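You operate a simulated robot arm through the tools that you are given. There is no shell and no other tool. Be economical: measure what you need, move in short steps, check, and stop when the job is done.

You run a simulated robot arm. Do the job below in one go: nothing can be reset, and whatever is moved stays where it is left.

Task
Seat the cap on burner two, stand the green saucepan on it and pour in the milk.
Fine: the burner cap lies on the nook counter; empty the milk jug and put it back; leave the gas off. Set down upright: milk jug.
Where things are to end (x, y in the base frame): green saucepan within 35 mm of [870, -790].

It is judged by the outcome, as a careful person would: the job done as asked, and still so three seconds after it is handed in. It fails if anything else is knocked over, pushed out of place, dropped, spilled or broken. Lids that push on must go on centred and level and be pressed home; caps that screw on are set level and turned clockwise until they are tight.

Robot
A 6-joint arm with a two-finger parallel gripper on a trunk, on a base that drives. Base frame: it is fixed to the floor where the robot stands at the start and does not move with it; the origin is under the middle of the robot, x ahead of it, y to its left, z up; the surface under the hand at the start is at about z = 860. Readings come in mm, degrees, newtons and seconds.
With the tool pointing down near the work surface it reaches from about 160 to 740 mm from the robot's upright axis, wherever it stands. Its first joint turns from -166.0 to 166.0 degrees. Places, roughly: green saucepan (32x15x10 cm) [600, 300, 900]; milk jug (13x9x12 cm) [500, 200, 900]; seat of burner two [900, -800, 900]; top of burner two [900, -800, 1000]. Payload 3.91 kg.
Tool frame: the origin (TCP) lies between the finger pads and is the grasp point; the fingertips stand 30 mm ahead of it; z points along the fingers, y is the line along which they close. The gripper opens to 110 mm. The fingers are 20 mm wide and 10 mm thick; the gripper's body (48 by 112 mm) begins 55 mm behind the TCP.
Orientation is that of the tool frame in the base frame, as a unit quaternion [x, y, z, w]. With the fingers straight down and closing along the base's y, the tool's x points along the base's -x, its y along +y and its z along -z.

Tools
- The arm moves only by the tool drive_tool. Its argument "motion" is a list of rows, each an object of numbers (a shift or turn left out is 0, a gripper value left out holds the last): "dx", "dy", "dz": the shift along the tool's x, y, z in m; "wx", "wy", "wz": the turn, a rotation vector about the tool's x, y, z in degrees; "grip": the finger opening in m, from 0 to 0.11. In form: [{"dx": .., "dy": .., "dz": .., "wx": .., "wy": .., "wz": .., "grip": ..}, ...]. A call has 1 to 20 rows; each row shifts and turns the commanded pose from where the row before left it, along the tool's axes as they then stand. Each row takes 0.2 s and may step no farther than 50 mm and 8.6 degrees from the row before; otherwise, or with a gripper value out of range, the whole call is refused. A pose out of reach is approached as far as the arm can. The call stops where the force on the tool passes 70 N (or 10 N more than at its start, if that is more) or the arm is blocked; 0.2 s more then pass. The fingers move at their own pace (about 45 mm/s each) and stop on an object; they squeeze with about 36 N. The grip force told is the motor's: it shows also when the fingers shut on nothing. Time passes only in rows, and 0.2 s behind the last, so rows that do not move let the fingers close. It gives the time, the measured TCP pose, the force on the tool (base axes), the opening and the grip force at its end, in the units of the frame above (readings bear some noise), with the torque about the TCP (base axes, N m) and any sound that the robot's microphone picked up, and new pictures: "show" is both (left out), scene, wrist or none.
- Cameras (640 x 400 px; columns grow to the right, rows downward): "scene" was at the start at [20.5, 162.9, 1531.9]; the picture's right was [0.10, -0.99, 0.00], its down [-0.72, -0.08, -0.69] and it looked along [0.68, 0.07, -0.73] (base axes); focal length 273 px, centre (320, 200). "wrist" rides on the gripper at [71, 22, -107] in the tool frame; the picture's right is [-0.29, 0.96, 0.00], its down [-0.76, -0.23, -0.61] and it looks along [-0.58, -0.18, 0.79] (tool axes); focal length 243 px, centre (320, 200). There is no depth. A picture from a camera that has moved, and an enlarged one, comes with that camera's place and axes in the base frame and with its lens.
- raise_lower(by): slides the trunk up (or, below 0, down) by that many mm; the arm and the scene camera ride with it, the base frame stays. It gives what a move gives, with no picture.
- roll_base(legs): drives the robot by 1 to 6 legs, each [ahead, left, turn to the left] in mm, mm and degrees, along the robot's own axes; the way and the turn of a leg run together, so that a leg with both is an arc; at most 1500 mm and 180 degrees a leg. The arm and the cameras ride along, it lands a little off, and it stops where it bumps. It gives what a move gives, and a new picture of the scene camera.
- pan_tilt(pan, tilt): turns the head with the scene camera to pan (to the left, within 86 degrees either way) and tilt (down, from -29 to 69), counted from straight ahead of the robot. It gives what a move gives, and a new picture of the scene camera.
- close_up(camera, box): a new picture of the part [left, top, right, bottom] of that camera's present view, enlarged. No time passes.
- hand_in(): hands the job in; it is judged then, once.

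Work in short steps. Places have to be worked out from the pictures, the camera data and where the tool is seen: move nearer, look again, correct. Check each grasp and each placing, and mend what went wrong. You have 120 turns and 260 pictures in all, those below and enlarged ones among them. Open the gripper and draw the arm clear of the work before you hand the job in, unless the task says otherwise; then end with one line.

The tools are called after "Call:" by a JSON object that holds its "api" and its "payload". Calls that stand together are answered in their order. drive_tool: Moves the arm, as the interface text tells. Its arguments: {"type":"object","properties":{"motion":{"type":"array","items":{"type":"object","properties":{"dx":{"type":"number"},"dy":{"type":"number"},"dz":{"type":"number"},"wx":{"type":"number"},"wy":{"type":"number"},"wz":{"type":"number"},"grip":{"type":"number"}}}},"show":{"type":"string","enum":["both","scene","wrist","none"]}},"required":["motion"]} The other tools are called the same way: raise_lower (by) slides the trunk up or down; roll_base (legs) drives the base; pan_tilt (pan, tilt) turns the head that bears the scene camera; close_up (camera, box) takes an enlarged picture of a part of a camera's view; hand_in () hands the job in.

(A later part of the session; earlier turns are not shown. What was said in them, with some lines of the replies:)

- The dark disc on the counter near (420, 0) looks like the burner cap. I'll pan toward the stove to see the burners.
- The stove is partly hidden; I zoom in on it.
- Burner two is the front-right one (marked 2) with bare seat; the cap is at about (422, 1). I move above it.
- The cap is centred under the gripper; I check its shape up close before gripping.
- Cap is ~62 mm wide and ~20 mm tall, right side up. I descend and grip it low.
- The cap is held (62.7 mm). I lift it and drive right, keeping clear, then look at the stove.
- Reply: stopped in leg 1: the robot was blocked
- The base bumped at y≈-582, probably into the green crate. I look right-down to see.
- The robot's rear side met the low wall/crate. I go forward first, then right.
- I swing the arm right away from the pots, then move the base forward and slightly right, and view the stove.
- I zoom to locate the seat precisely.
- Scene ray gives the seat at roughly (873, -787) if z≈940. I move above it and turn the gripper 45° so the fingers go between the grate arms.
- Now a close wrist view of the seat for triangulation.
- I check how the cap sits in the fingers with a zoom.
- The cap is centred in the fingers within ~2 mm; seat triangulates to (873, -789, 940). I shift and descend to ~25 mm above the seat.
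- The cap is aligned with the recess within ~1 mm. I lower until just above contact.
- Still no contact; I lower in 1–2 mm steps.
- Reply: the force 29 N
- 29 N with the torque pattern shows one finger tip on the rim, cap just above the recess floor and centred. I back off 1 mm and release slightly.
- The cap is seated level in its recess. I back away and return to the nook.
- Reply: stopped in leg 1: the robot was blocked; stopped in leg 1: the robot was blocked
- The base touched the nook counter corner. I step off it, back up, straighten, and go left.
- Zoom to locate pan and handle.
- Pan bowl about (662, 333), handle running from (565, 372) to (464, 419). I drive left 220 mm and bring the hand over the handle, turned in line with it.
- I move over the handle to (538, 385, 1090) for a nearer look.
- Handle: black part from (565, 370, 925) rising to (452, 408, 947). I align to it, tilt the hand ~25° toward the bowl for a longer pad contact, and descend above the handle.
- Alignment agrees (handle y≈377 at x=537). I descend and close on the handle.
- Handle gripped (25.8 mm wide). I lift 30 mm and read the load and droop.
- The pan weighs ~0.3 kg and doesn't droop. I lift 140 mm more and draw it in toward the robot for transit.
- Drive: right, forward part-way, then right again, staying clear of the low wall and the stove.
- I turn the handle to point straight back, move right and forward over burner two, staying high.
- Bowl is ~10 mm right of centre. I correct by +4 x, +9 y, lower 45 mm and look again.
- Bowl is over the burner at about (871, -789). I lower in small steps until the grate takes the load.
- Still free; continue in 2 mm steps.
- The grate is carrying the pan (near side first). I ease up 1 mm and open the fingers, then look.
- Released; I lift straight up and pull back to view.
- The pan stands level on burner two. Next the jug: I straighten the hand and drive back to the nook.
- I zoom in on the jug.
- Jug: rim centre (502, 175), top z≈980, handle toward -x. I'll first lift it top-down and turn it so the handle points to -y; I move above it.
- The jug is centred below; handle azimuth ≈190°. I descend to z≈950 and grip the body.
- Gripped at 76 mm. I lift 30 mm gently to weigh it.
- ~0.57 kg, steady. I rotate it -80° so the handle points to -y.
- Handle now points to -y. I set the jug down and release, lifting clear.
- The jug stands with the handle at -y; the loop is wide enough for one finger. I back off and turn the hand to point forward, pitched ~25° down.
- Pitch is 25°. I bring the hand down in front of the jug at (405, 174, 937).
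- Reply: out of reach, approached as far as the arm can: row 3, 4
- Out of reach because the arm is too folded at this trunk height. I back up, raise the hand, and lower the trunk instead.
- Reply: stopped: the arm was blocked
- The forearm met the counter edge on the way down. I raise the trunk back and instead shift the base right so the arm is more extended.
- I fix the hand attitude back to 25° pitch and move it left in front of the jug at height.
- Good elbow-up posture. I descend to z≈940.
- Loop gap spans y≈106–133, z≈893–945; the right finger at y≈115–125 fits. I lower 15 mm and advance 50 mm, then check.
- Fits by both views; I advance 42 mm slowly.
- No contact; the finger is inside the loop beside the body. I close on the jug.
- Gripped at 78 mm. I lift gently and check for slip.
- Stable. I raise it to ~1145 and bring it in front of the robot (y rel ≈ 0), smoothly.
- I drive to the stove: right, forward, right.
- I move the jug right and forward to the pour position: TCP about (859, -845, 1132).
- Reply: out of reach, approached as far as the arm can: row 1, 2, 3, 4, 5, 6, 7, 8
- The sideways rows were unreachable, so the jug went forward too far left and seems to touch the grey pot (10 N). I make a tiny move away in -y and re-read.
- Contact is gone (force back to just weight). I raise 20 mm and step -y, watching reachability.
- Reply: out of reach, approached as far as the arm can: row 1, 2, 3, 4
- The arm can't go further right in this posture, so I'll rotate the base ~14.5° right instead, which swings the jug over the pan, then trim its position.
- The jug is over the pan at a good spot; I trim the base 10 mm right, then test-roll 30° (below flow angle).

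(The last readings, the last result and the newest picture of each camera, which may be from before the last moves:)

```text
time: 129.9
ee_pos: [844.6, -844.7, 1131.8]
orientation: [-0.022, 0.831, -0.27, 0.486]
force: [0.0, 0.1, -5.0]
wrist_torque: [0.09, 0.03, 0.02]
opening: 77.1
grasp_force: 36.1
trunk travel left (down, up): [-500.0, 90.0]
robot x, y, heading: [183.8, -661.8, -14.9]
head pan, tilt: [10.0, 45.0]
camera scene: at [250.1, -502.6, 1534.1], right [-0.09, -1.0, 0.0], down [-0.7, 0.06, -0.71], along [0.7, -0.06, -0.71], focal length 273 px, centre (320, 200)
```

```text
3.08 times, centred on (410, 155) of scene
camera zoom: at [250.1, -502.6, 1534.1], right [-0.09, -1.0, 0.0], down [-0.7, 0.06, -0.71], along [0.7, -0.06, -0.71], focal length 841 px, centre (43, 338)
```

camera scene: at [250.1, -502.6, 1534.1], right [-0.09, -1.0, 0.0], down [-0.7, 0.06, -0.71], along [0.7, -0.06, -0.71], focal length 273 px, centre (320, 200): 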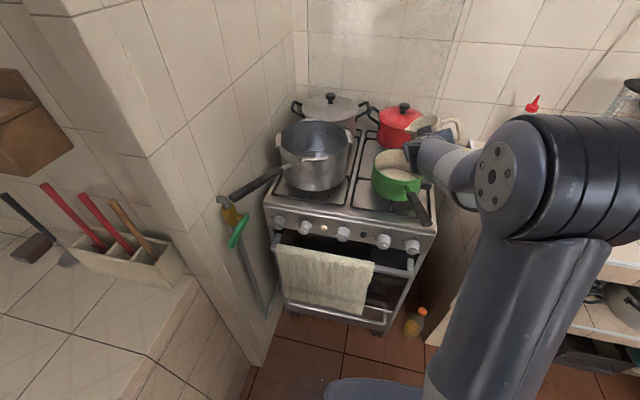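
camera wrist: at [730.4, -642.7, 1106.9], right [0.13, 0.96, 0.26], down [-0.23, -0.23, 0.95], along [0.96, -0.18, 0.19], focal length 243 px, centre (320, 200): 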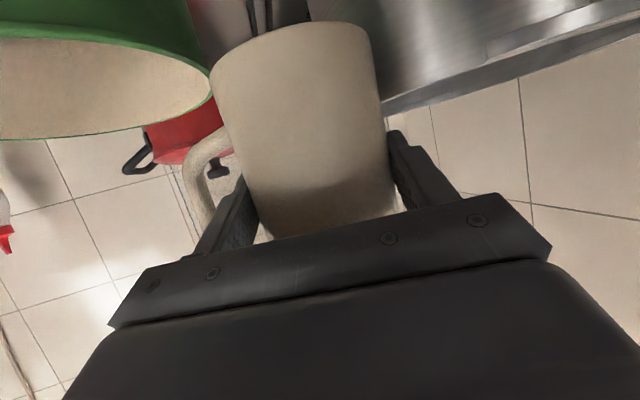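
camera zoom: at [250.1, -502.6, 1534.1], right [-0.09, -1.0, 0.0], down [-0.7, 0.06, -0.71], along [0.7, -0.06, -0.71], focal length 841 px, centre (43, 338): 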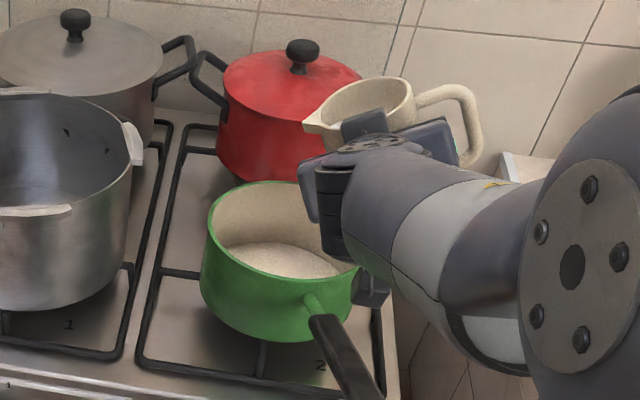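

Rolling works, spout tip at about (870, -780) over the pan centre. I continue slowly to ~52°.

Call:
{"api": "drive_tool", "payload": {"motion": [{"wx": 1.3, "wz": -2.7}, {"wx": 1.3, "wz": -2.7}, {"wx": 1.3, "wz": -2.7}, {"wx": 1.3, "wz": -2.7}, {"wx": 0.87, "wz": -1.8}, {"wx": 0.87, "wz": -1.8}, {"wx": 0.87, "wz": -1.8}, {"wx": 0.87, "wz": -1.8}, {"wx": 0.87, "wz": -1.8}, {"wx": 0.87, "wz": -1.8}, {}], "show": "scene"}}

Call:
{"api": "close_up", "payload": {"camera": "scene", "box": [340, 90, 480, 220]}}

```text
time: 132.3
ee_pos: [845.7, -845.1, 1131.7]
orientation: [-0.134, 0.784, -0.43, 0.427]
force: [-0.5, -0.2, -4.5]
wrist_torque: [0.13, 0.02, 0.02]
opening: 76.9
grasp_force: 35.3
trunk travel left (down, up): [-500.0, 90.0]
robot x, y, heading: [190.1, -658.3, -14.9]
head pan, tilt: [10.0, 45.0]
camera scene: at [250.0, -502.6, 1534.1], right [-0.09, -1.0, 0.0], down [-0.7, 0.06, -0.71], along [0.7, -0.06, -0.71], focal length 273 px, centre (320, 200)
```

scene: 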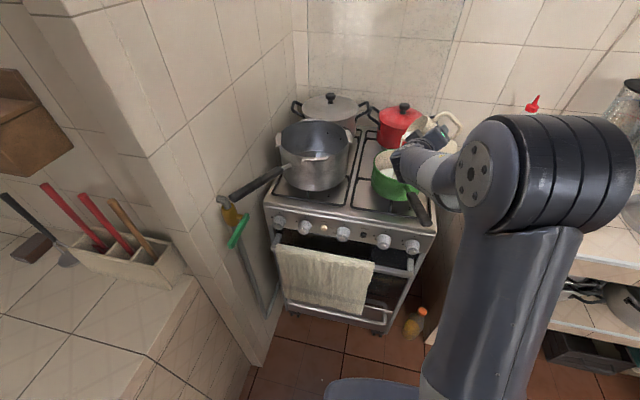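

```text
3.08 times, centred on (410, 155) of scene
camera zoom: at [250.0, -502.6, 1534.1], right [-0.09, -1.0, 0.0], down [-0.7, 0.06, -0.71], along [0.7, -0.06, -0.71], focal length 841 px, centre (43, 338)
```

zoom: 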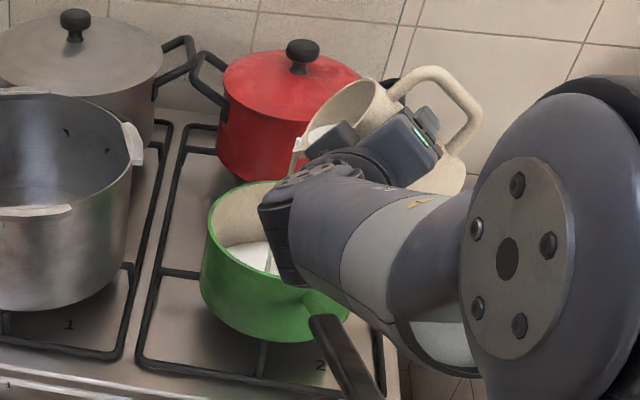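

Milk streams into the pan. I keep rolling slowly.

Call:
{"api": "drive_tool", "payload": {"motion": [{}, {"wx": 0.65, "wz": -1.35}, {"wx": 0.65, "wz": -1.35}, {"wx": 0.65, "wz": -1.35}, {"wx": 0.65, "wz": -1.35}, {"wx": 0.65, "wz": -1.35}, {"wx": 0.65, "wz": -1.35}, {"wx": 0.87, "wz": -1.8}, {"wx": 0.87, "wz": -1.8}, {"wx": 0.87, "wz": -1.8}, {"wx": 0.87, "wz": -1.8}, {"wx": 0.87, "wz": -1.8}, {"wx": 0.87, "wz": -1.8}, {}, {}], "show": "scene"}}

Call:
{"api": "close_up", "payload": {"camera": "scene", "box": [340, 90, 480, 220]}}

```text
time: 135.5
ee_pos: [844.7, -843.9, 1131.0]
orientation: [-0.226, 0.715, -0.556, 0.359]
force: [0.3, 0.0, -3.7]
wrist_torque: [0.07, -0.02, 0.01]
opening: 76.8
grasp_force: 36.1
trunk travel left (down, up): [-500.0, 90.0]
robot x, y, heading: [184.0, -662.6, -14.7]
head pan, tilt: [10.0, 45.0]
camera scene: at [249.8, -502.6, 1534.1], right [-0.09, -1.0, 0.0], down [-0.7, 0.06, -0.71], along [0.7, -0.06, -0.71], focal length 273 px, centre (320, 200)
```

scene: 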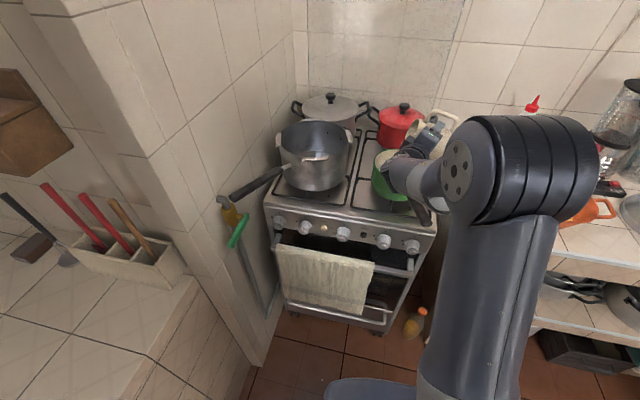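

```text
3.08 times, centred on (410, 155) of scene
camera zoom: at [249.8, -502.6, 1534.1], right [-0.09, -1.0, 0.0], down [-0.7, 0.06, -0.71], along [0.7, -0.06, -0.71], focal length 841 px, centre (43, 338)
```

zoom: 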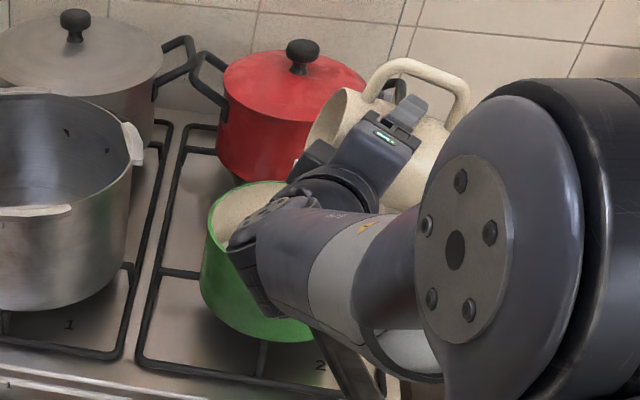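

About 1.8 N of milk is out. Continue to ~105°.

Call:
{"api": "drive_tool", "payload": {"motion": [{"wx": 0.87, "wz": -1.8}, {"wx": 0.87, "wz": -1.8}, {"wx": 0.87, "wz": -1.8}, {"wx": 0.87, "wz": -1.8}, {"wx": 0.87, "wz": -1.8}, {"wx": 0.87, "wz": -1.8}, {"wx": 0.87, "wz": -1.8}, {"wx": 0.87, "wz": -1.8}, {"wx": 0.87, "wz": -1.8}, {"wx": 0.87, "wz": -1.8}, {"wx": 0.87, "wz": -1.8}, {"wx": 0.87, "wz": -1.8}, {"wx": 0.87, "wz": -1.8}, {"wx": 0.87, "wz": -1.8}, {}, {}], "show": "scene"}}

Call:
{"api": "close_up", "payload": {"camera": "scene", "box": [340, 90, 480, 220]}}

```text
time: 138.9
ee_pos: [843.1, -843.9, 1132.7]
orientation: [0.336, -0.586, 0.693, -0.252]
force: [0.6, 0.3, -1.8]
wrist_torque: [0.03, 0.01, 0.01]
opening: 76.8
grasp_force: 35.9
trunk travel left (down, up): [-500.0, 90.0]
robot x, y, heading: [188.5, -660.6, -14.8]
head pan, tilt: [10.0, 45.0]
camera scene: at [249.8, -502.5, 1534.1], right [-0.09, -1.0, 0.0], down [-0.7, 0.06, -0.71], along [0.7, -0.06, -0.71], focal length 273 px, centre (320, 200)
```

scene: 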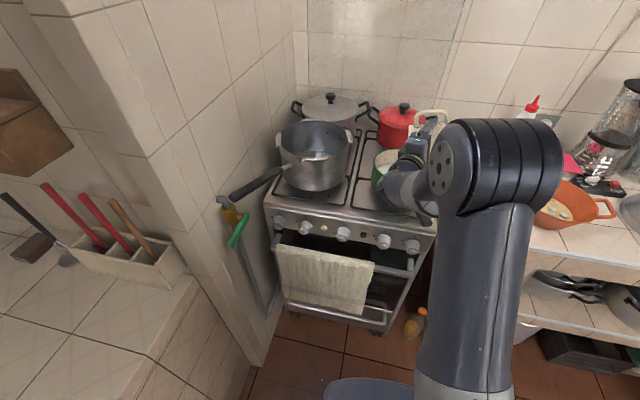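

```text
3.08 times, centred on (410, 155) of scene
camera zoom: at [249.8, -502.5, 1534.1], right [-0.09, -1.0, 0.0], down [-0.7, 0.06, -0.71], along [0.7, -0.06, -0.71], focal length 841 px, centre (43, 338)
```

zoom: 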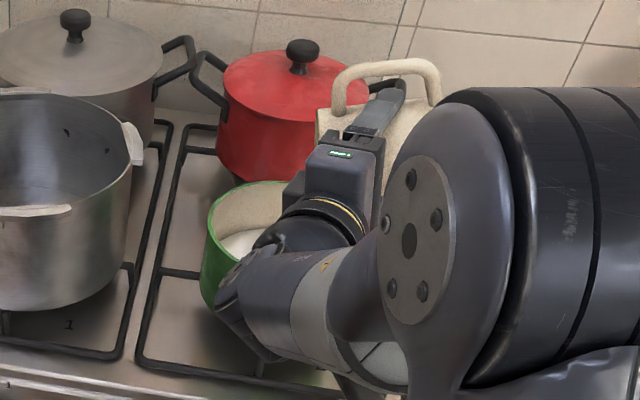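

Most is out (1.8 N left incl. jug). I raise 20 mm for wrist clearance and roll ~18° further, then hold to drain.

Call:
{"api": "drive_tool", "payload": {"motion": [{"dx": 0.0017, "dy": -0.0098, "dz": 0.0009}, {"dx": 0.0017, "dy": -0.0098, "dz": 0.0009}, {"wx": 0.87, "wz": -1.8}, {"wx": 0.87, "wz": -1.8}, {"wx": 0.87, "wz": -1.8}, {"wx": 0.87, "wz": -1.8}, {"wx": 0.87, "wz": -1.8}, {"wx": 0.87, "wz": -1.8}, {"wx": 0.87, "wz": -1.8}, {"wx": 0.87, "wz": -1.8}, {"wx": 0.87, "wz": -1.8}, {}, {}, {}, {}, {}], "show": "scene"}}

Call:
{"api": "close_up", "payload": {"camera": "scene", "box": [340, 90, 480, 220]}}

```text
time: 142.3
ee_pos: [843.4, -843.7, 1152.6]
orientation: [0.398, -0.484, 0.759, -0.174]
force: [-0.9, 0.9, -2.6]
wrist_torque: [0.02, -0.02, 0.01]
opening: 76.7
grasp_force: 36.3
trunk travel left (down, up): [-500.0, 90.0]
robot x, y, heading: [185.1, -658.8, -15.1]
head pan, tilt: [10.0, 45.0]
camera scene: at [249.8, -502.5, 1534.1], right [-0.09, -1.0, 0.0], down [-0.7, 0.06, -0.71], along [0.7, -0.06, -0.71], focal length 273 px, centre (320, 200)
```

scene: 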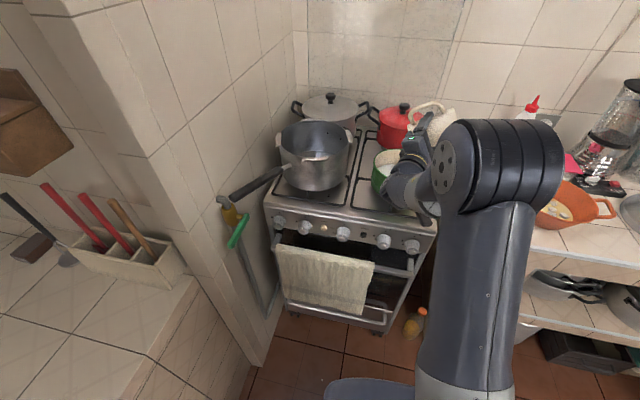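

```text
3.08 times, centred on (410, 155) of scene
camera zoom: at [249.8, -502.5, 1534.1], right [-0.09, -1.0, 0.0], down [-0.7, 0.06, -0.71], along [0.7, -0.06, -0.71], focal length 841 px, centre (43, 338)
```

zoom: 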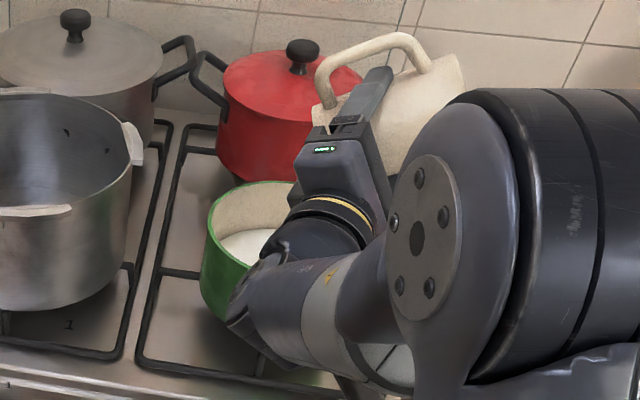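

Tilted ~119°; hold a bit more to drain fully and re-read the weight.

Call:
{"api": "drive_tool", "payload": {"motion": [{"wx": 0.87, "wz": -1.8}, {"wx": 0.87, "wz": -1.8}, {"wx": 0.87, "wz": -1.8}, {}, {}, {}, {}, {}, {}, {}], "show": "none"}}

Call:
{"api": "drive_tool", "payload": {"motion": [{}, {}], "show": "none"}}

```text
time: 144.5
ee_pos: [843.7, -844.1, 1152.8]
orientation: [0.416, -0.448, 0.777, -0.147]
force: [0.5, -0.7, -1.5]
wrist_torque: [0.03, 0.02, -0.02]
opening: 76.9
grasp_force: 36.5
trunk travel left (down, up): [-500.0, 90.0]
robot x, y, heading: [185.9, -658.8, -14.9]
head pan, tilt: [10.0, 45.0]
```

```text
time: 145.1
ee_pos: [843.7, -844.9, 1152.1]
orientation: [0.417, -0.448, 0.777, -0.146]
force: [-0.4, 0.7, -1.2]
wrist_torque: [0.02, 0.03, -0.01]
opening: 76.6
grasp_force: 35.9
trunk travel left (down, up): [-500.0, 90.0]
robot x, y, heading: [186.3, -663.9, -14.7]
head pan, tilt: [10.0, 45.0]
```

Drained. I roll the jug back upright by the same 125°.

Call:
{"api": "drive_tool", "payload": {"motion": [{"wx": -2.18, "wz": 4.5}, {"wx": -2.18, "wz": 4.5}, {"wx": -2.18, "wz": 4.5}, {"wx": -2.18, "wz": 4.5}, {"wx": -2.18, "wz": 4.5}, {"wx": -2.18, "wz": 4.5}, {"wx": -2.18, "wz": 4.5}, {"wx": -2.18, "wz": 4.5}, {"wx": -2.18, "wz": 4.5}, {"wx": -2.18, "wz": 4.5}, {"wx": -2.18, "wz": 4.5}, {"wx": -2.18, "wz": 4.5}, {"wx": -2.18, "wz": 4.5}, {"wx": -2.18, "wz": 4.5}, {"wx": -2.18, "wz": 4.5}, {"wx": -2.18, "wz": 4.5}, {"wx": -2.18, "wz": 4.5}, {"wx": -2.18, "wz": 4.5}, {"wx": -2.18, "wz": 4.5}, {"wx": -2.18, "wz": 4.5}], "show": "none"}}

Call:
{"api": "drive_tool", "payload": {"motion": [{"wx": -2.18, "wz": 4.5}, {"wx": -2.18, "wz": 4.5}, {"wx": -2.18, "wz": 4.5}, {"wx": -2.18, "wz": 4.5}, {"wx": -2.18, "wz": 4.5}, {}], "show": "scene"}}

Call:
{"api": "close_up", "payload": {"camera": "scene", "box": [340, 90, 480, 220]}}

```text
time: 149.3
ee_pos: [843.9, -844.4, 1151.8]
orientation: [-0.008, 0.835, -0.248, 0.491]
force: [-0.9, -0.2, -2.6]
wrist_torque: [0.08, 0.01, -0.02]
opening: 76.8
grasp_force: 35.9
trunk travel left (down, up): [-500.0, 90.0]
robot x, y, heading: [179.8, -660.4, -14.8]
head pan, tilt: [10.0, 45.0]
```

```text
time: 150.7
ee_pos: [843.5, -843.6, 1151.7]
orientation: [0.098, 0.842, -0.084, 0.523]
force: [0.0, 0.1, -2.3]
wrist_torque: [0.04, 0.03, -0.03]
opening: 76.7
grasp_force: 36.1
trunk travel left (down, up): [-500.0, 90.0]
robot x, y, heading: [183.7, -663.6, -14.9]
head pan, tilt: [10.0, 45.0]
camera scene: at [249.7, -502.6, 1534.1], right [-0.09, -1.0, 0.0], down [-0.7, 0.06, -0.71], along [0.7, -0.06, -0.71], focal length 273 px, centre (320, 200)
```

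scene: 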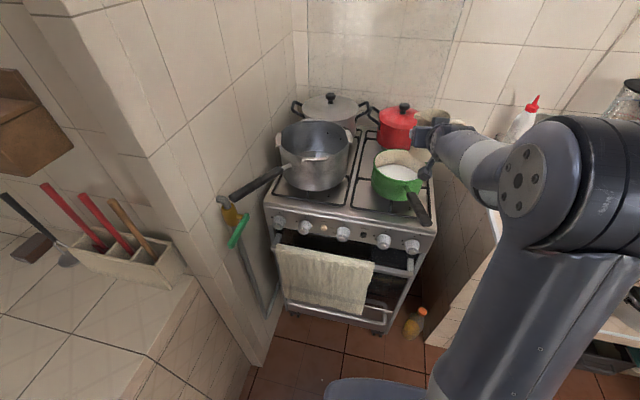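

```text
3.08 times, centred on (410, 155) of scene
camera zoom: at [249.7, -502.6, 1534.1], right [-0.09, -1.0, 0.0], down [-0.7, 0.06, -0.71], along [0.7, -0.06, -0.71], focal length 841 px, centre (43, 338)
```

zoom: 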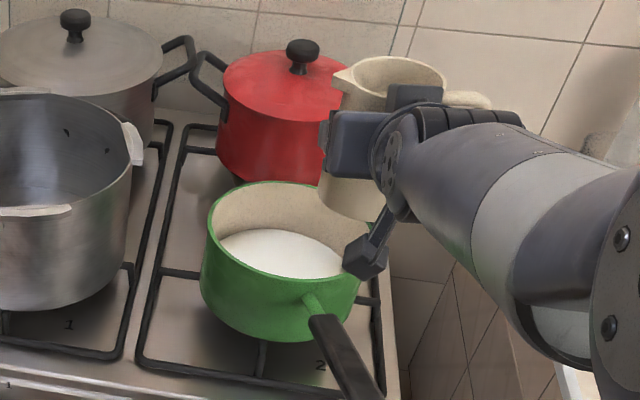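

Milk is in the pan with no spill visible. I correct the 2° residual roll and draw the jug back 100 mm, then straighten the base.

Call:
{"api": "drive_tool", "payload": {"motion": [{"wx": -0.95, "wz": 2.0}, {"dx": 0.0087, "dz": -0.018}, {"dx": 0.0087, "dz": -0.018}, {"dx": 0.0087, "dz": -0.018}, {"dx": 0.0087, "dz": -0.018}, {"dx": 0.0087, "dz": -0.018}, {}], "show": "scene"}}

```text
time: 152.3
ee_pos: [746.4, -819.7, 1152.5]
orientation: [0.105, 0.843, -0.073, 0.523]
force: [-0.9, 0.3, -2.8]
wrist_torque: [0.02, 0.05, -0.02]
opening: 76.9
grasp_force: 36.2
out of reach, approached as far as the arm can: row 1
trunk travel left (down, up): [-500.0, 90.0]
robot x, y, heading: [186.9, -662.0, -14.8]
head pan, tilt: [10.0, 45.0]
camera scene: at [249.5, -502.5, 1534.1], right [-0.09, -1.0, 0.0], down [-0.7, 0.06, -0.71], along [0.7, -0.06, -0.71], focal length 273 px, centre (320, 200)
```

scene: 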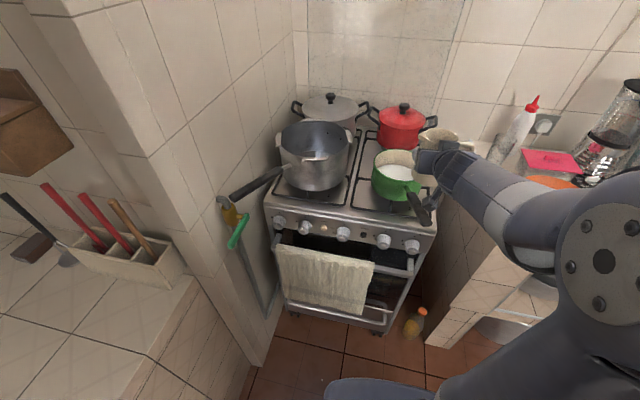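

I straighten the base, then retract the jug a bit more.

Call:
{"api": "roll_base", "payload": {"legs": [[0, 0, 14.8]]}}

Call:
{"api": "drive_tool", "payload": {"motion": [{"dx": 0.0087, "dz": -0.018}, {"dx": 0.0087, "dz": -0.018}, {"dx": 0.0087, "dz": -0.018}, {"dx": 0.0044, "dz": -0.009}, {}], "show": "wrist"}}

```text
time: 153.6
ee_pos: [769.3, -669.5, 1153.7]
orientation: [-0.006, 0.849, -0.004, 0.529]
force: [0.4, -0.2, -2.0]
wrist_torque: [-0.01, 0.02, 0.01]
opening: 76.6
grasp_force: 35.6
trunk travel left (down, up): [-500.0, 90.0]
robot x, y, heading: [183.3, -663.1, -0.1]
head pan, tilt: [10.0, 45.0]
camera scene: at [207.4, -491.7, 1534.1], right [0.17, -0.98, 0.0], down [-0.7, -0.12, -0.71], along [0.7, 0.12, -0.71], focal length 273 px, centre (320, 200)
```

scene: 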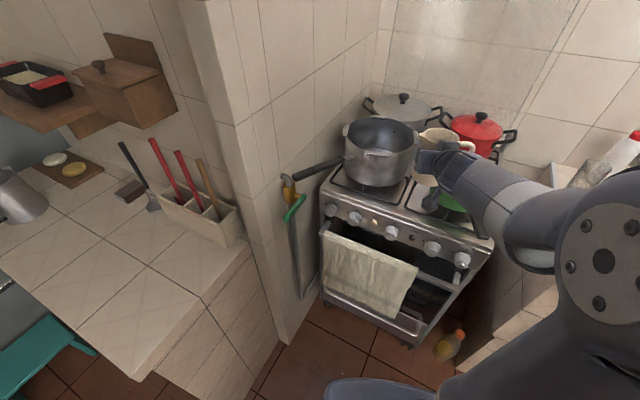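

```text
time: 154.8
ee_pos: [698.6, -671.1, 1153.9]
orientation: [-0.005, 0.849, -0.004, 0.528]
force: [0.3, 0.1, -1.4]
wrist_torque: [0.04, 0.03, -0.01]
opening: 76.6
grasp_force: 36.3
trunk travel left (down, up): [-500.0, 90.0]
robot x, y, heading: [187.4, -663.0, 0.1]
head pan, tilt: [10.0, 45.0]
camera wrist: at [572.6, -648.2, 1135.2], right [0.13, 0.96, 0.25], down [-0.21, -0.22, 0.95], along [0.97, -0.17, 0.17], focal length 243 px, centre (320, 200)
```

wrist: 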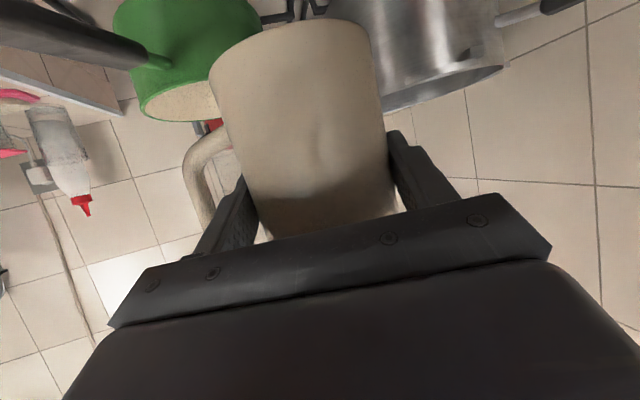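

I level the jug (1.4° correction), then drive back: left, back, left.

Call:
{"api": "drive_tool", "payload": {"motion": [{"wy": -1.35, "wz": 0.73}, {}], "show": "none"}}

Call:
{"api": "roll_base", "payload": {"legs": [[0, 140, 0], [-213, 0, 0], [0, 351, 0]]}}

```text
time: 155.4
ee_pos: [698.4, -668.5, 1153.4]
orientation: [-0.003, 0.847, -0.001, 0.532]
force: [-0.1, 0.3, -2.0]
wrist_torque: [0.03, 0.03, 0.0]
opening: 76.9
grasp_force: 35.7
trunk travel left (down, up): [-500.0, 90.0]
robot x, y, heading: [183.5, -658.7, 0.1]
head pan, tilt: [10.0, 45.0]
```

```text
time: 159.9
ee_pos: [485.3, -182.5, 1152.7]
orientation: [-0.002, 0.846, -0.002, 0.534]
force: [-0.1, 0.0, -2.3]
wrist_torque: [0.01, 0.03, 0.0]
opening: 76.6
grasp_force: 35.6
trunk travel left (down, up): [-500.0, 90.0]
robot x, y, heading: [-29.4, -172.5, -0.2]
head pan, tilt: [10.0, 45.0]
camera scene: at [-6.6, -3.7, 1534.1], right [0.17, -0.99, 0.0], down [-0.7, -0.12, -0.71], along [0.7, 0.12, -0.71], focal length 273 px, centre (320, 200)
```

scene: 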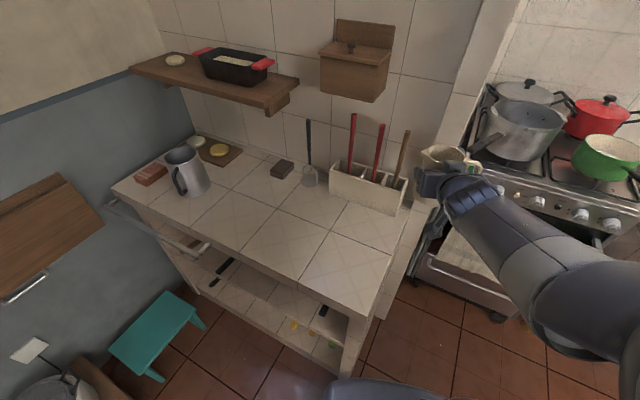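

I swing the jug back left over its place at (491, 174).

Call:
{"api": "drive_tool", "payload": {"motion": [{"dy": 0.02}, {"dy": 0.03}, {"dy": 0.03}, {"dy": 0.03}, {"dy": 0.03}, {"dy": 0.03}, {"dy": 0.03}, {"dy": 0.03}, {"dy": 0.03}, {"dy": 0.03}, {"dy": 0.03}, {"dy": 0.03}, {"dx": -0.0024, "dz": 0.0051, "dy": 0.006}, {}], "show": "scene"}}

```text
time: 162.9
ee_pos: [486.3, -182.0, 1119.7]
orientation: [-0.003, 0.847, 0.0, 0.531]
force: [-0.3, -0.2, -1.6]
wrist_torque: [0.02, 0.04, -0.04]
opening: 76.8
grasp_force: 35.8
out of reach, approached as far as the arm can: row 1, 2, 3, 4, 5, 6, 7, 8, 9, 10, 11, 12, 13
trunk travel left (down, up): [-500.0, 90.0]
robot x, y, heading: [-28.2, -171.9, -0.3]
head pan, tilt: [10.0, 45.0]
camera scene: at [-6.6, -3.7, 1534.1], right [0.17, -0.99, 0.0], down [-0.7, -0.12, -0.71], along [0.7, 0.12, -0.71], focal length 273 px, centre (320, 200)
```

scene: 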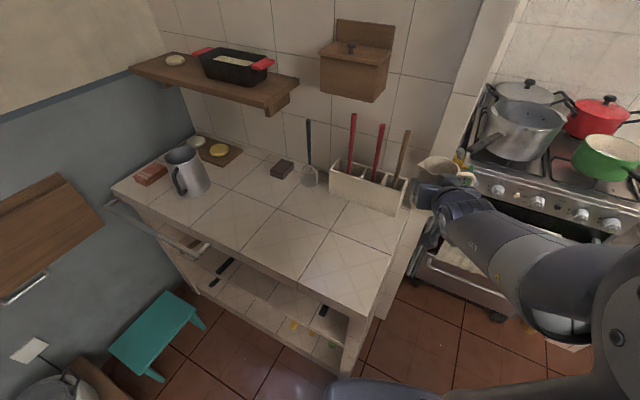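

The arm's current posture can't go left, so I'll turn the base ~34° left instead so the jug is straight ahead, then extend.

Call:
{"api": "roll_base", "payload": {"legs": [[0, 0, 34]]}}

Call:
{"api": "drive_tool", "payload": {"motion": [{"dx": -0.0087, "dz": 0.018}, {"dx": -0.0087, "dz": 0.018}, {"dx": -0.0087, "dz": 0.018}, {"dx": -0.0087, "dz": 0.018}, {"dx": -0.0087, "dz": 0.018}, {}], "show": "scene"}}

```text
time: 164.9
ee_pos: [404.4, 105.6, 1119.4]
orientation: [-0.25, 0.809, 0.155, 0.508]
force: [0.3, 0.0, -1.2]
wrist_torque: [-0.01, 0.03, 0.01]
opening: 76.8
grasp_force: 36.1
trunk travel left (down, up): [-500.0, 90.0]
robot x, y, heading: [-28.2, -169.6, 33.6]
head pan, tilt: [10.0, 45.0]
camera scene: at [-103.3, -20.7, 1534.1], right [0.69, -0.72, 0.0], down [-0.51, -0.49, -0.71], along [0.51, 0.49, -0.71], focal length 273 px, centre (320, 200)
```

scene: 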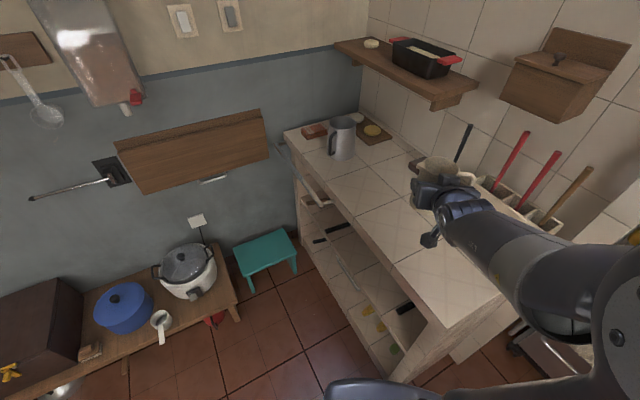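

```text
time: 166.3
ee_pos: [487.3, 162.5, 1119.5]
orientation: [-0.251, 0.809, 0.157, 0.508]
force: [-0.2, 0.5, -1.5]
wrist_torque: [-0.01, 0.05, 0.03]
opening: 76.7
grasp_force: 35.8
trunk travel left (down, up): [-500.0, 90.0]
robot x, y, heading: [-27.9, -171.0, 33.7]
head pan, tilt: [10.0, 45.0]
camera scene: at [-103.0, -20.5, 1534.1], right [0.69, -0.72, 0.0], down [-0.51, -0.49, -0.71], along [0.51, 0.49, -0.71], focal length 273 px, centre (320, 200)
```

scene: 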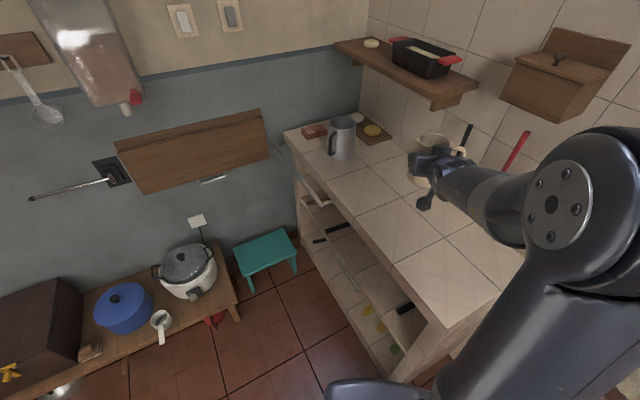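

Posture is fine. I trim position by ~8 mm and lower 120 mm, then check.

Call:
{"api": "drive_tool", "payload": {"motion": [{"dx": -0.0035, "dz": 0.0072, "dy": 0.0024}, {"dx": 0.0269, "dz": 0.0133}, {"dx": 0.0269, "dz": 0.0133}, {"dx": 0.0269, "dz": 0.0133}, {"dx": 0.0269, "dz": 0.0133}, {}]}}

```text
time: 167.7
ee_pos: [512.7, 141.3, 1004.3]
orientation: [-0.252, 0.809, 0.159, 0.507]
force: [0.8, 1.1, -3.1]
wrist_torque: [0.02, 0.04, -0.01]
opening: 76.9
grasp_force: 35.6
out of reach, approached as far as the arm can: row 2, 3, 4, 5
trunk travel left (down, up): [-500.0, 90.0]
robot x, y, heading: [-28.6, -174.1, 33.8]
head pan, tilt: [10.0, 45.0]
camera scene: at [-102.9, -20.6, 1534.1], right [0.69, -0.72, 0.0], down [-0.51, -0.49, -0.71], along [0.51, 0.49, -0.71], focal length 273 px, centre (320, 200)
camera wrist: at [396.3, 86.9, 985.7], right [-0.44, 0.86, 0.26], down [-0.04, -0.31, 0.95], along [0.9, 0.41, 0.18], focal length 243 px, centre (320, 200)
```

scene: 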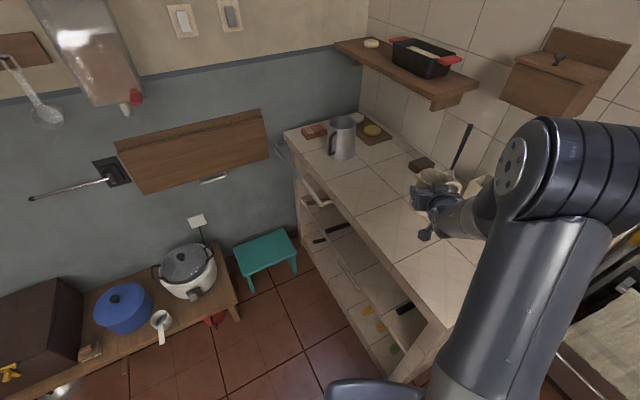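
wrist: 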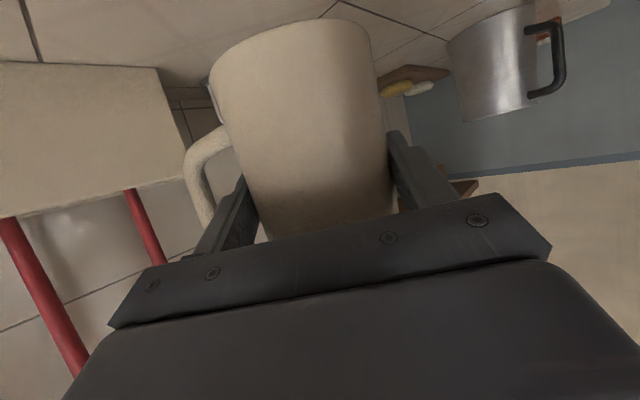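

The posture drifts right as it lowers; yawing the hand ~15° left should relieve it. I try that in place.

Call:
{"api": "drive_tool", "payload": {"motion": [{"wx": -4.5, "wz": -2.2}, {"wx": -4.5, "wz": -2.2}, {"wx": -4.5, "wz": -2.2}, {}], "show": "scene"}}

```text
time: 168.7
ee_pos: [512.3, 140.9, 1004.6]
orientation: [-0.354, 0.77, 0.221, 0.483]
force: [-0.6, -0.3, -1.4]
wrist_torque: [0.02, 0.03, 0.02]
opening: 76.5
grasp_force: 35.9
trunk travel left (down, up): [-500.0, 90.0]
robot x, y, heading: [-29.8, -171.1, 34.1]
head pan, tilt: [10.0, 45.0]
camera scene: at [-103.1, -20.7, 1534.1], right [0.69, -0.72, 0.0], down [-0.51, -0.49, -0.71], along [0.51, 0.49, -0.71], focal length 273 px, centre (320, 200)
```

scene: 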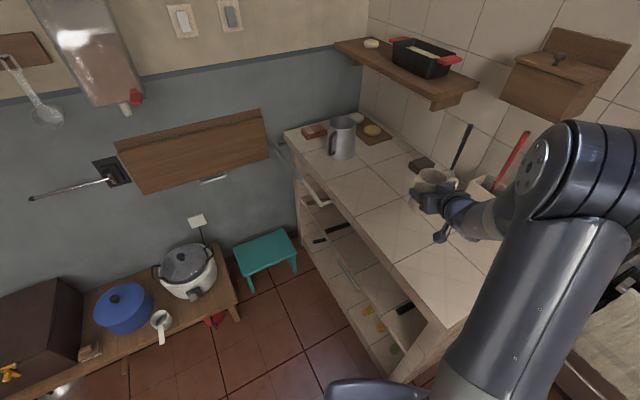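

No reach limit now. I shift to the spot (≈30 mm left) and lower 50 mm.

Call:
{"api": "drive_tool", "payload": {"motion": [{"dy": 0.015, "dx": -0.0017, "dz": 0.0036}, {"dy": 0.015, "dx": -0.0017, "dz": 0.0036}, {"dx": 0.0225, "dz": 0.0109}, {"dx": 0.0225, "dz": 0.0109}, {}]}}

```text
time: 169.9
ee_pos: [495.6, 167.0, 953.8]
orientation: [-0.356, 0.769, 0.221, 0.483]
force: [0.7, -0.1, -1.7]
wrist_torque: [-0.01, 0.01, 0.0]
opening: 76.6
grasp_force: 36.6
trunk travel left (down, up): [-500.0, 90.0]
robot x, y, heading: [-27.0, -171.9, 33.6]
head pan, tilt: [10.0, 45.0]
camera scene: at [-103.0, -20.5, 1534.1], right [0.69, -0.72, 0.0], down [-0.51, -0.49, -0.71], along [0.51, 0.49, -0.71], focal length 273 px, centre (320, 200)
camera wrist: at [397.5, 84.7, 936.0], right [-0.65, 0.72, 0.26], down [0.03, -0.31, 0.95], along [0.76, 0.62, 0.18], focal length 243 px, centre (320, 200)
```

scene: 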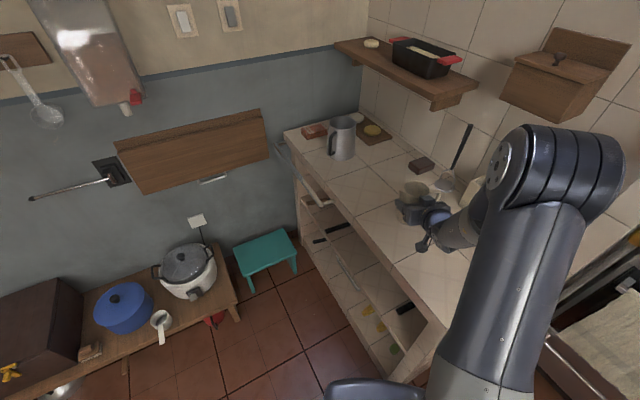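
wrist: 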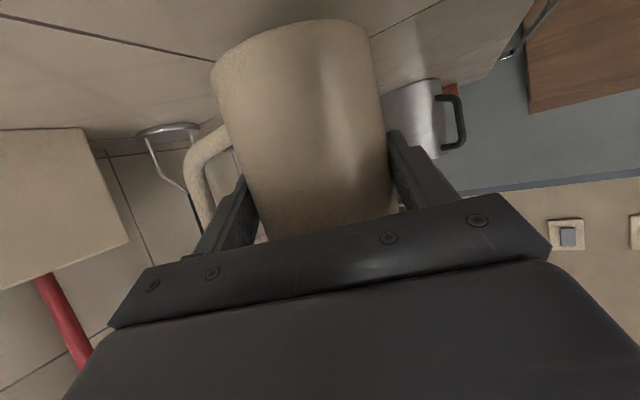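

On the spot, (502, 175). I correct 0.8° of pitch and lower until contact.

Call:
{"api": "drive_tool", "payload": {"motion": [{"wy": -0.8}, {"dx": 0.0099, "dz": 0.0048}, {"dx": 0.009, "dz": 0.0044}, {"dx": 0.0018, "dz": 0.0009}, {"dx": 0.0014, "dz": 0.0007}, {}], "show": "none"}}

```text
time: 171.3
ee_pos: [495.9, 167.1, 930.7]
orientation: [-0.354, 0.766, 0.224, 0.488]
force: [0.5, -0.2, -1.7]
wrist_torque: [-0.01, 0.04, 0.02]
opening: 76.7
grasp_force: 35.8
trunk travel left (down, up): [-500.0, 90.0]
robot x, y, heading: [-30.7, -172.8, 33.9]
head pan, tilt: [10.0, 45.0]
```

Call:
{"api": "drive_tool", "payload": {"motion": [{"dx": 0.0013, "dz": 0.0007}, {}, {"dx": 0.0013, "dz": 0.0007}, {}, {"dx": 0.0009, "dz": 0.0004}, {}], "show": "wrist"}}

```text
time: 172.7
ee_pos: [495.0, 166.7, 926.1]
orientation: [-0.353, 0.766, 0.223, 0.489]
force: [-0.5, 0.4, 1.6]
wrist_torque: [0.06, 0.14, 0.0]
opening: 76.8
grasp_force: 35.7
trunk travel left (down, up): [-500.0, 90.0]
robot x, y, heading: [-30.2, -174.1, 33.8]
head pan, tilt: [10.0, 45.0]
camera wrist: at [397.5, 84.9, 906.4], right [-0.65, 0.72, 0.26], down [0.02, -0.32, 0.95], along [0.76, 0.62, 0.19], focal length 243 px, centre (320, 200)
```

wrist: 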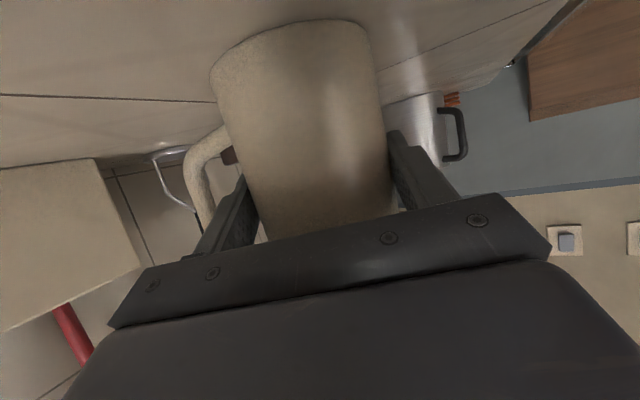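

Contact made. I open to 97 mm and check before withdrawing straight back.

Call:
{"api": "drive_tool", "payload": {"motion": [{"grip": 0.082}, {"grip": 0.09}, {"grip": 0.097}, {}], "show": "wrist"}}

Call:
{"api": "drive_tool", "payload": {"motion": [{"dx": 0.0043, "dz": -0.009}, {"dx": 0.0043, "dz": -0.009}, {"dx": 0.0064, "dz": -0.0135}, {"dx": 0.0064, "dz": -0.0135}, {"dx": 0.0085, "dz": -0.018}, {"dx": 0.0085, "dz": -0.018}, {}]}}

```text
time: 173.7
ee_pos: [495.1, 166.3, 926.0]
orientation: [-0.354, 0.766, 0.224, 0.488]
force: [0.5, 0.0, 0.0]
wrist_torque: [0.0, 0.02, -0.04]
opening: 97.1
grasp_force: 0.0
trunk travel left (down, up): [-500.0, 90.0]
robot x, y, heading: [-26.2, -172.0, 34.0]
head pan, tilt: [10.0, 45.0]
camera wrist: at [397.5, 84.8, 906.1], right [-0.65, 0.72, 0.26], down [0.02, -0.32, 0.95], along [0.76, 0.62, 0.19], focal length 243 px, centre (320, 200)
```

wrist: 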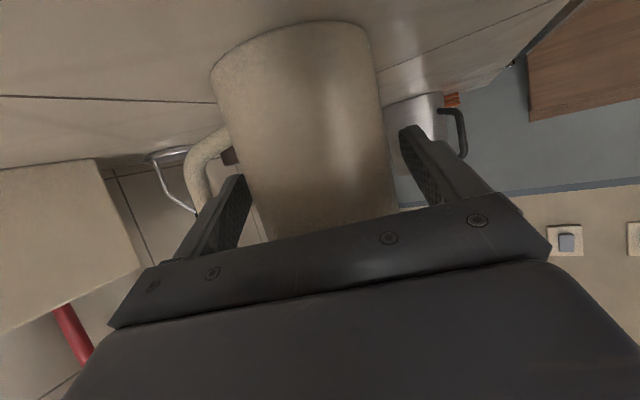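

```text
time: 175.3
ee_pos: [437.5, 98.7, 926.5]
orientation: [-0.353, 0.766, 0.223, 0.489]
force: [-0.4, -0.2, 0.0]
wrist_torque: [0.03, 0.02, -0.01]
opening: 97.0
grasp_force: 0.0
trunk travel left (down, up): [-500.0, 90.0]
robot x, y, heading: [-24.9, -175.9, 33.7]
head pan, tilt: [10.0, 45.0]
camera scene: at [-103.4, -20.9, 1534.1], right [0.69, -0.72, 0.0], down [-0.51, -0.49, -0.71], along [0.51, 0.49, -0.71], focal length 273 px, centre (320, 200)
camera wrist: at [339.0, 16.7, 906.1], right [-0.65, 0.72, 0.26], down [0.02, -0.32, 0.95], along [0.76, 0.62, 0.19], focal length 243 px, centre (320, 200)
```

scene: 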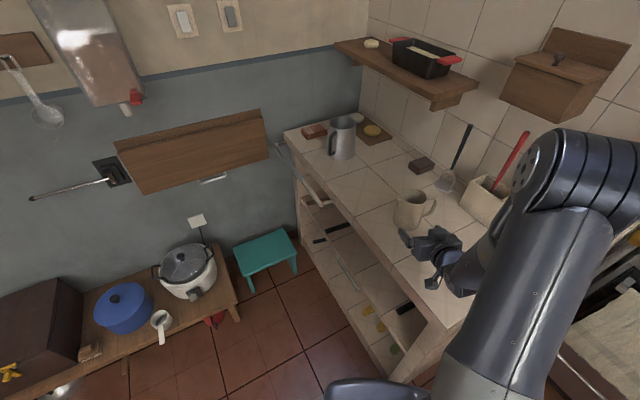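
wrist: 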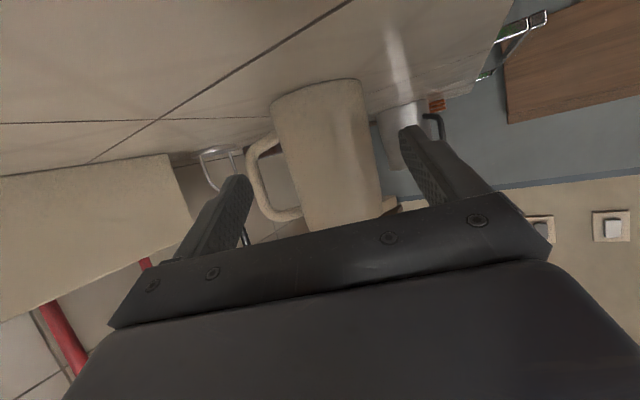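

The jug stands upright and the hand is free. I raise the arm clear and inspect the jug and the stove.

Call:
{"api": "drive_tool", "payload": {"motion": [{"dx": -0.0362, "dz": -0.017}, {"dx": -0.0362, "dz": -0.017}, {"dx": -0.0362, "dz": -0.017}, {"dx": -0.0362, "dz": -0.017}], "show": "scene"}}

Call:
{"api": "close_up", "payload": {"camera": "scene", "box": [360, 150, 480, 250]}}

Call:
{"api": "roll_base", "payload": {"legs": [[0, 0, -34], [0, -250, 0]]}}

Call:
{"api": "pan_tilt", "payload": {"pan": -15, "tilt": 35}}

Call:
{"api": "close_up", "payload": {"camera": "scene", "box": [240, 60, 480, 240]}}

```text
time: 176.3
ee_pos: [436.3, 99.8, 1086.6]
orientation: [-0.353, 0.766, 0.223, 0.489]
force: [-0.4, 0.0, 0.3]
wrist_torque: [0.0, -0.02, 0.02]
opening: 96.9
grasp_force: 0.2
trunk travel left (down, up): [-500.0, 90.0]
robot x, y, heading: [-30.5, -174.2, 33.4]
head pan, tilt: [10.0, 45.0]
camera scene: at [-103.4, -20.8, 1534.0], right [0.69, -0.72, 0.0], down [-0.51, -0.49, -0.71], along [0.51, 0.49, -0.71], focal length 273 px, centre (320, 200)
```

scene: 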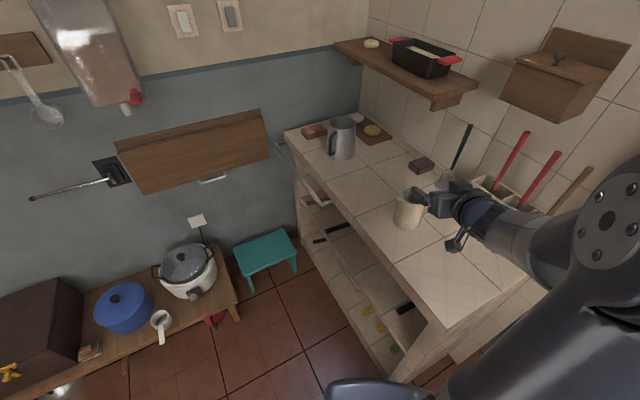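

```text
4.00 times, centred on (420, 200) of scene
camera zoom: at [-103.4, -20.8, 1534.0], right [0.69, -0.72, 0.0], down [-0.51, -0.49, -0.71], along [0.51, 0.49, -0.71], focal length 1093 px, centre (-80, 200)
```

zoom: 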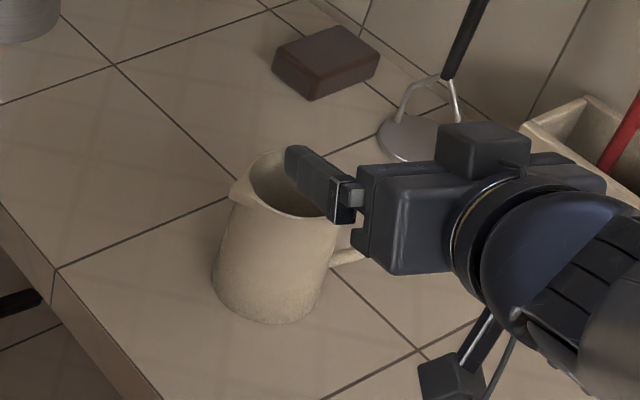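

```text
time: 179.8
ee_pos: [508.0, -455.7, 1086.9]
orientation: [-0.113, 0.836, 0.07, 0.533]
force: [-1.4, 0.7, -0.2]
wrist_torque: [0.03, 0.0, -0.03]
opening: 97.0
grasp_force: 0.2
trunk travel left (down, up): [-500.0, 90.0]
robot x, y, heading: [-29.3, -419.5, -0.4]
head pan, tilt: [10.0, 45.0]
camera scene: at [-7.4, -253.0, 1534.1], right [0.17, -0.99, 0.0], down [-0.7, -0.12, -0.71], along [0.7, 0.12, -0.71], focal length 273 px, centre (320, 200)
```

scene: 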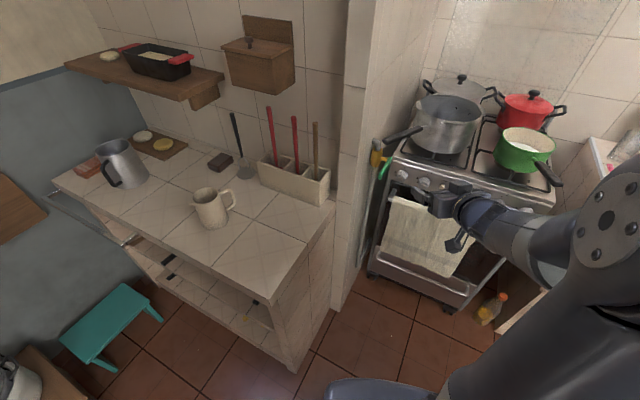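

```text
time: 180.6
ee_pos: [509.3, -455.3, 1086.9]
orientation: [-0.114, 0.836, 0.071, 0.533]
force: [0.6, 0.9, -0.1]
wrist_torque: [-0.01, 0.0, -0.01]
opening: 97.0
grasp_force: 0.0
trunk travel left (down, up): [-500.0, 90.0]
robot x, y, heading: [-26.0, -420.1, -0.2]
head pan, tilt: [-15.0, 35.0]
camera scene: at [-2.6, -289.8, 1548.9], right [-0.26, -0.97, 0.0], down [-0.55, 0.15, -0.82], along [0.79, -0.21, -0.57], focal length 273 px, centre (320, 200)
```

scene: 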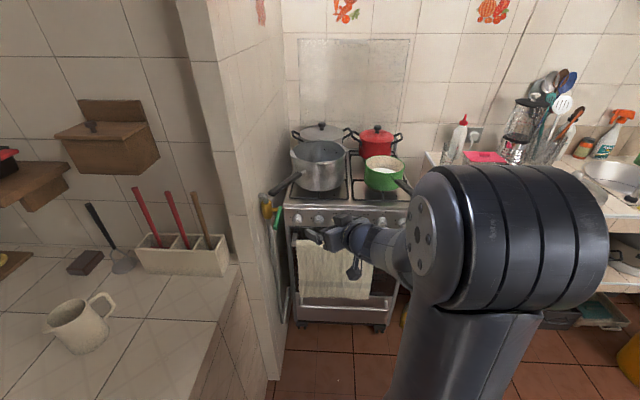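

```text
2.22 times, centred on (360, 150) of scene
camera zoom: at [-2.6, -289.8, 1548.9], right [-0.26, -0.97, 0.0], down [-0.55, 0.15, -0.82], along [0.79, -0.21, -0.57], focal length 607 px, centre (231, 311)
```

zoom: 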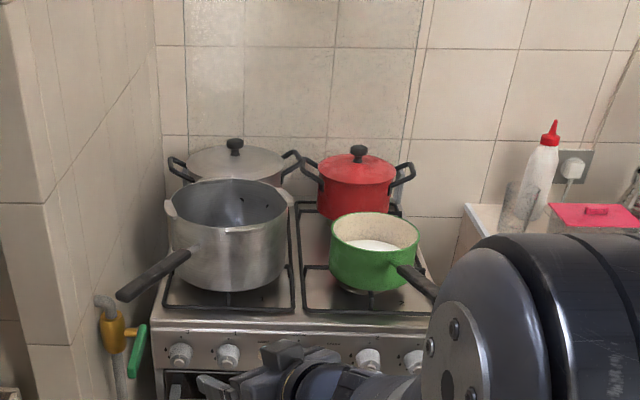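

Pan is on burner two with the milk, pots in place. One check that the jug is empty.

Call:
{"api": "pan_tilt", "payload": {"pan": 30, "tilt": 45}}

Call:
{"api": "close_up", "payload": {"camera": "scene", "box": [220, 80, 420, 240]}}

```text
time: 181.8
ee_pos: [506.9, -456.1, 1087.1]
orientation: [-0.114, 0.835, 0.071, 0.533]
force: [0.4, 1.0, 0.0]
wrist_torque: [-0.02, -0.02, 0.0]
opening: 97.0
grasp_force: 0.0
trunk travel left (down, up): [-500.0, 90.0]
robot x, y, heading: [-29.8, -421.6, 0.0]
head pan, tilt: [30.0, 45.0]
camera scene: at [-16.9, -226.4, 1534.1], right [0.5, -0.87, 0.0], down [-0.61, -0.35, -0.71], along [0.61, 0.35, -0.71], focal length 273 px, centre (320, 200)
```

scene: 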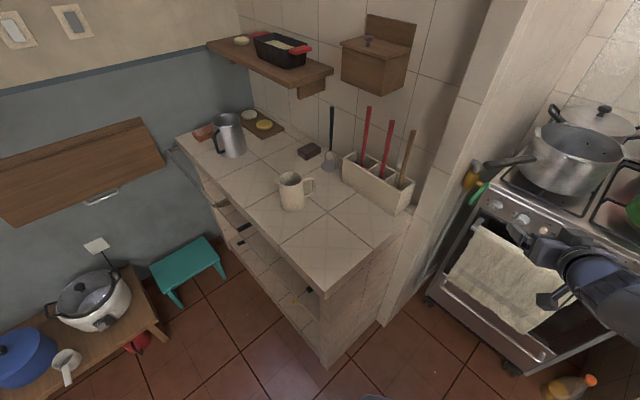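

```text
2.50 times, centred on (320, 160) of scene
camera zoom: at [-16.9, -226.4, 1534.1], right [0.5, -0.87, 0.0], down [-0.61, -0.35, -0.71], along [0.61, 0.35, -0.71], focal length 683 px, centre (320, 300)
```

zoom: 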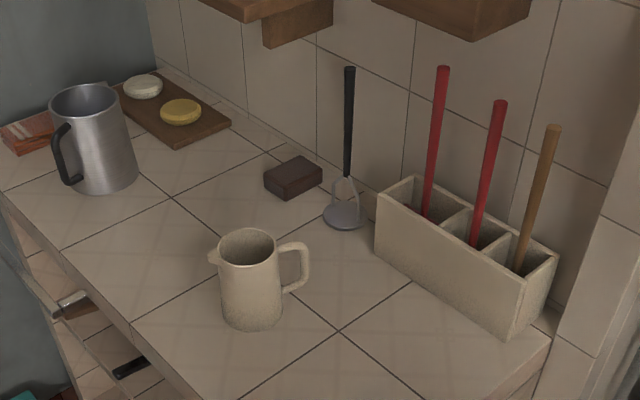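

The jug is empty, upright and back in its place; the arm is clear. I hand the job in.

Call:
{"api": "hand_in", "payload": {}}

```text
The job is handed in.
```

The cap is seated on burner two, and the green saucepan stands on it at about (872, -789) with the milk poured in. The empty jug is upright in its old spot, turned so its handle points a different way, and I left the gas knobs alone. While carrying the jug over I briefly touched the grey pot on burner one, and it may have shifted by up to about a centimetre.
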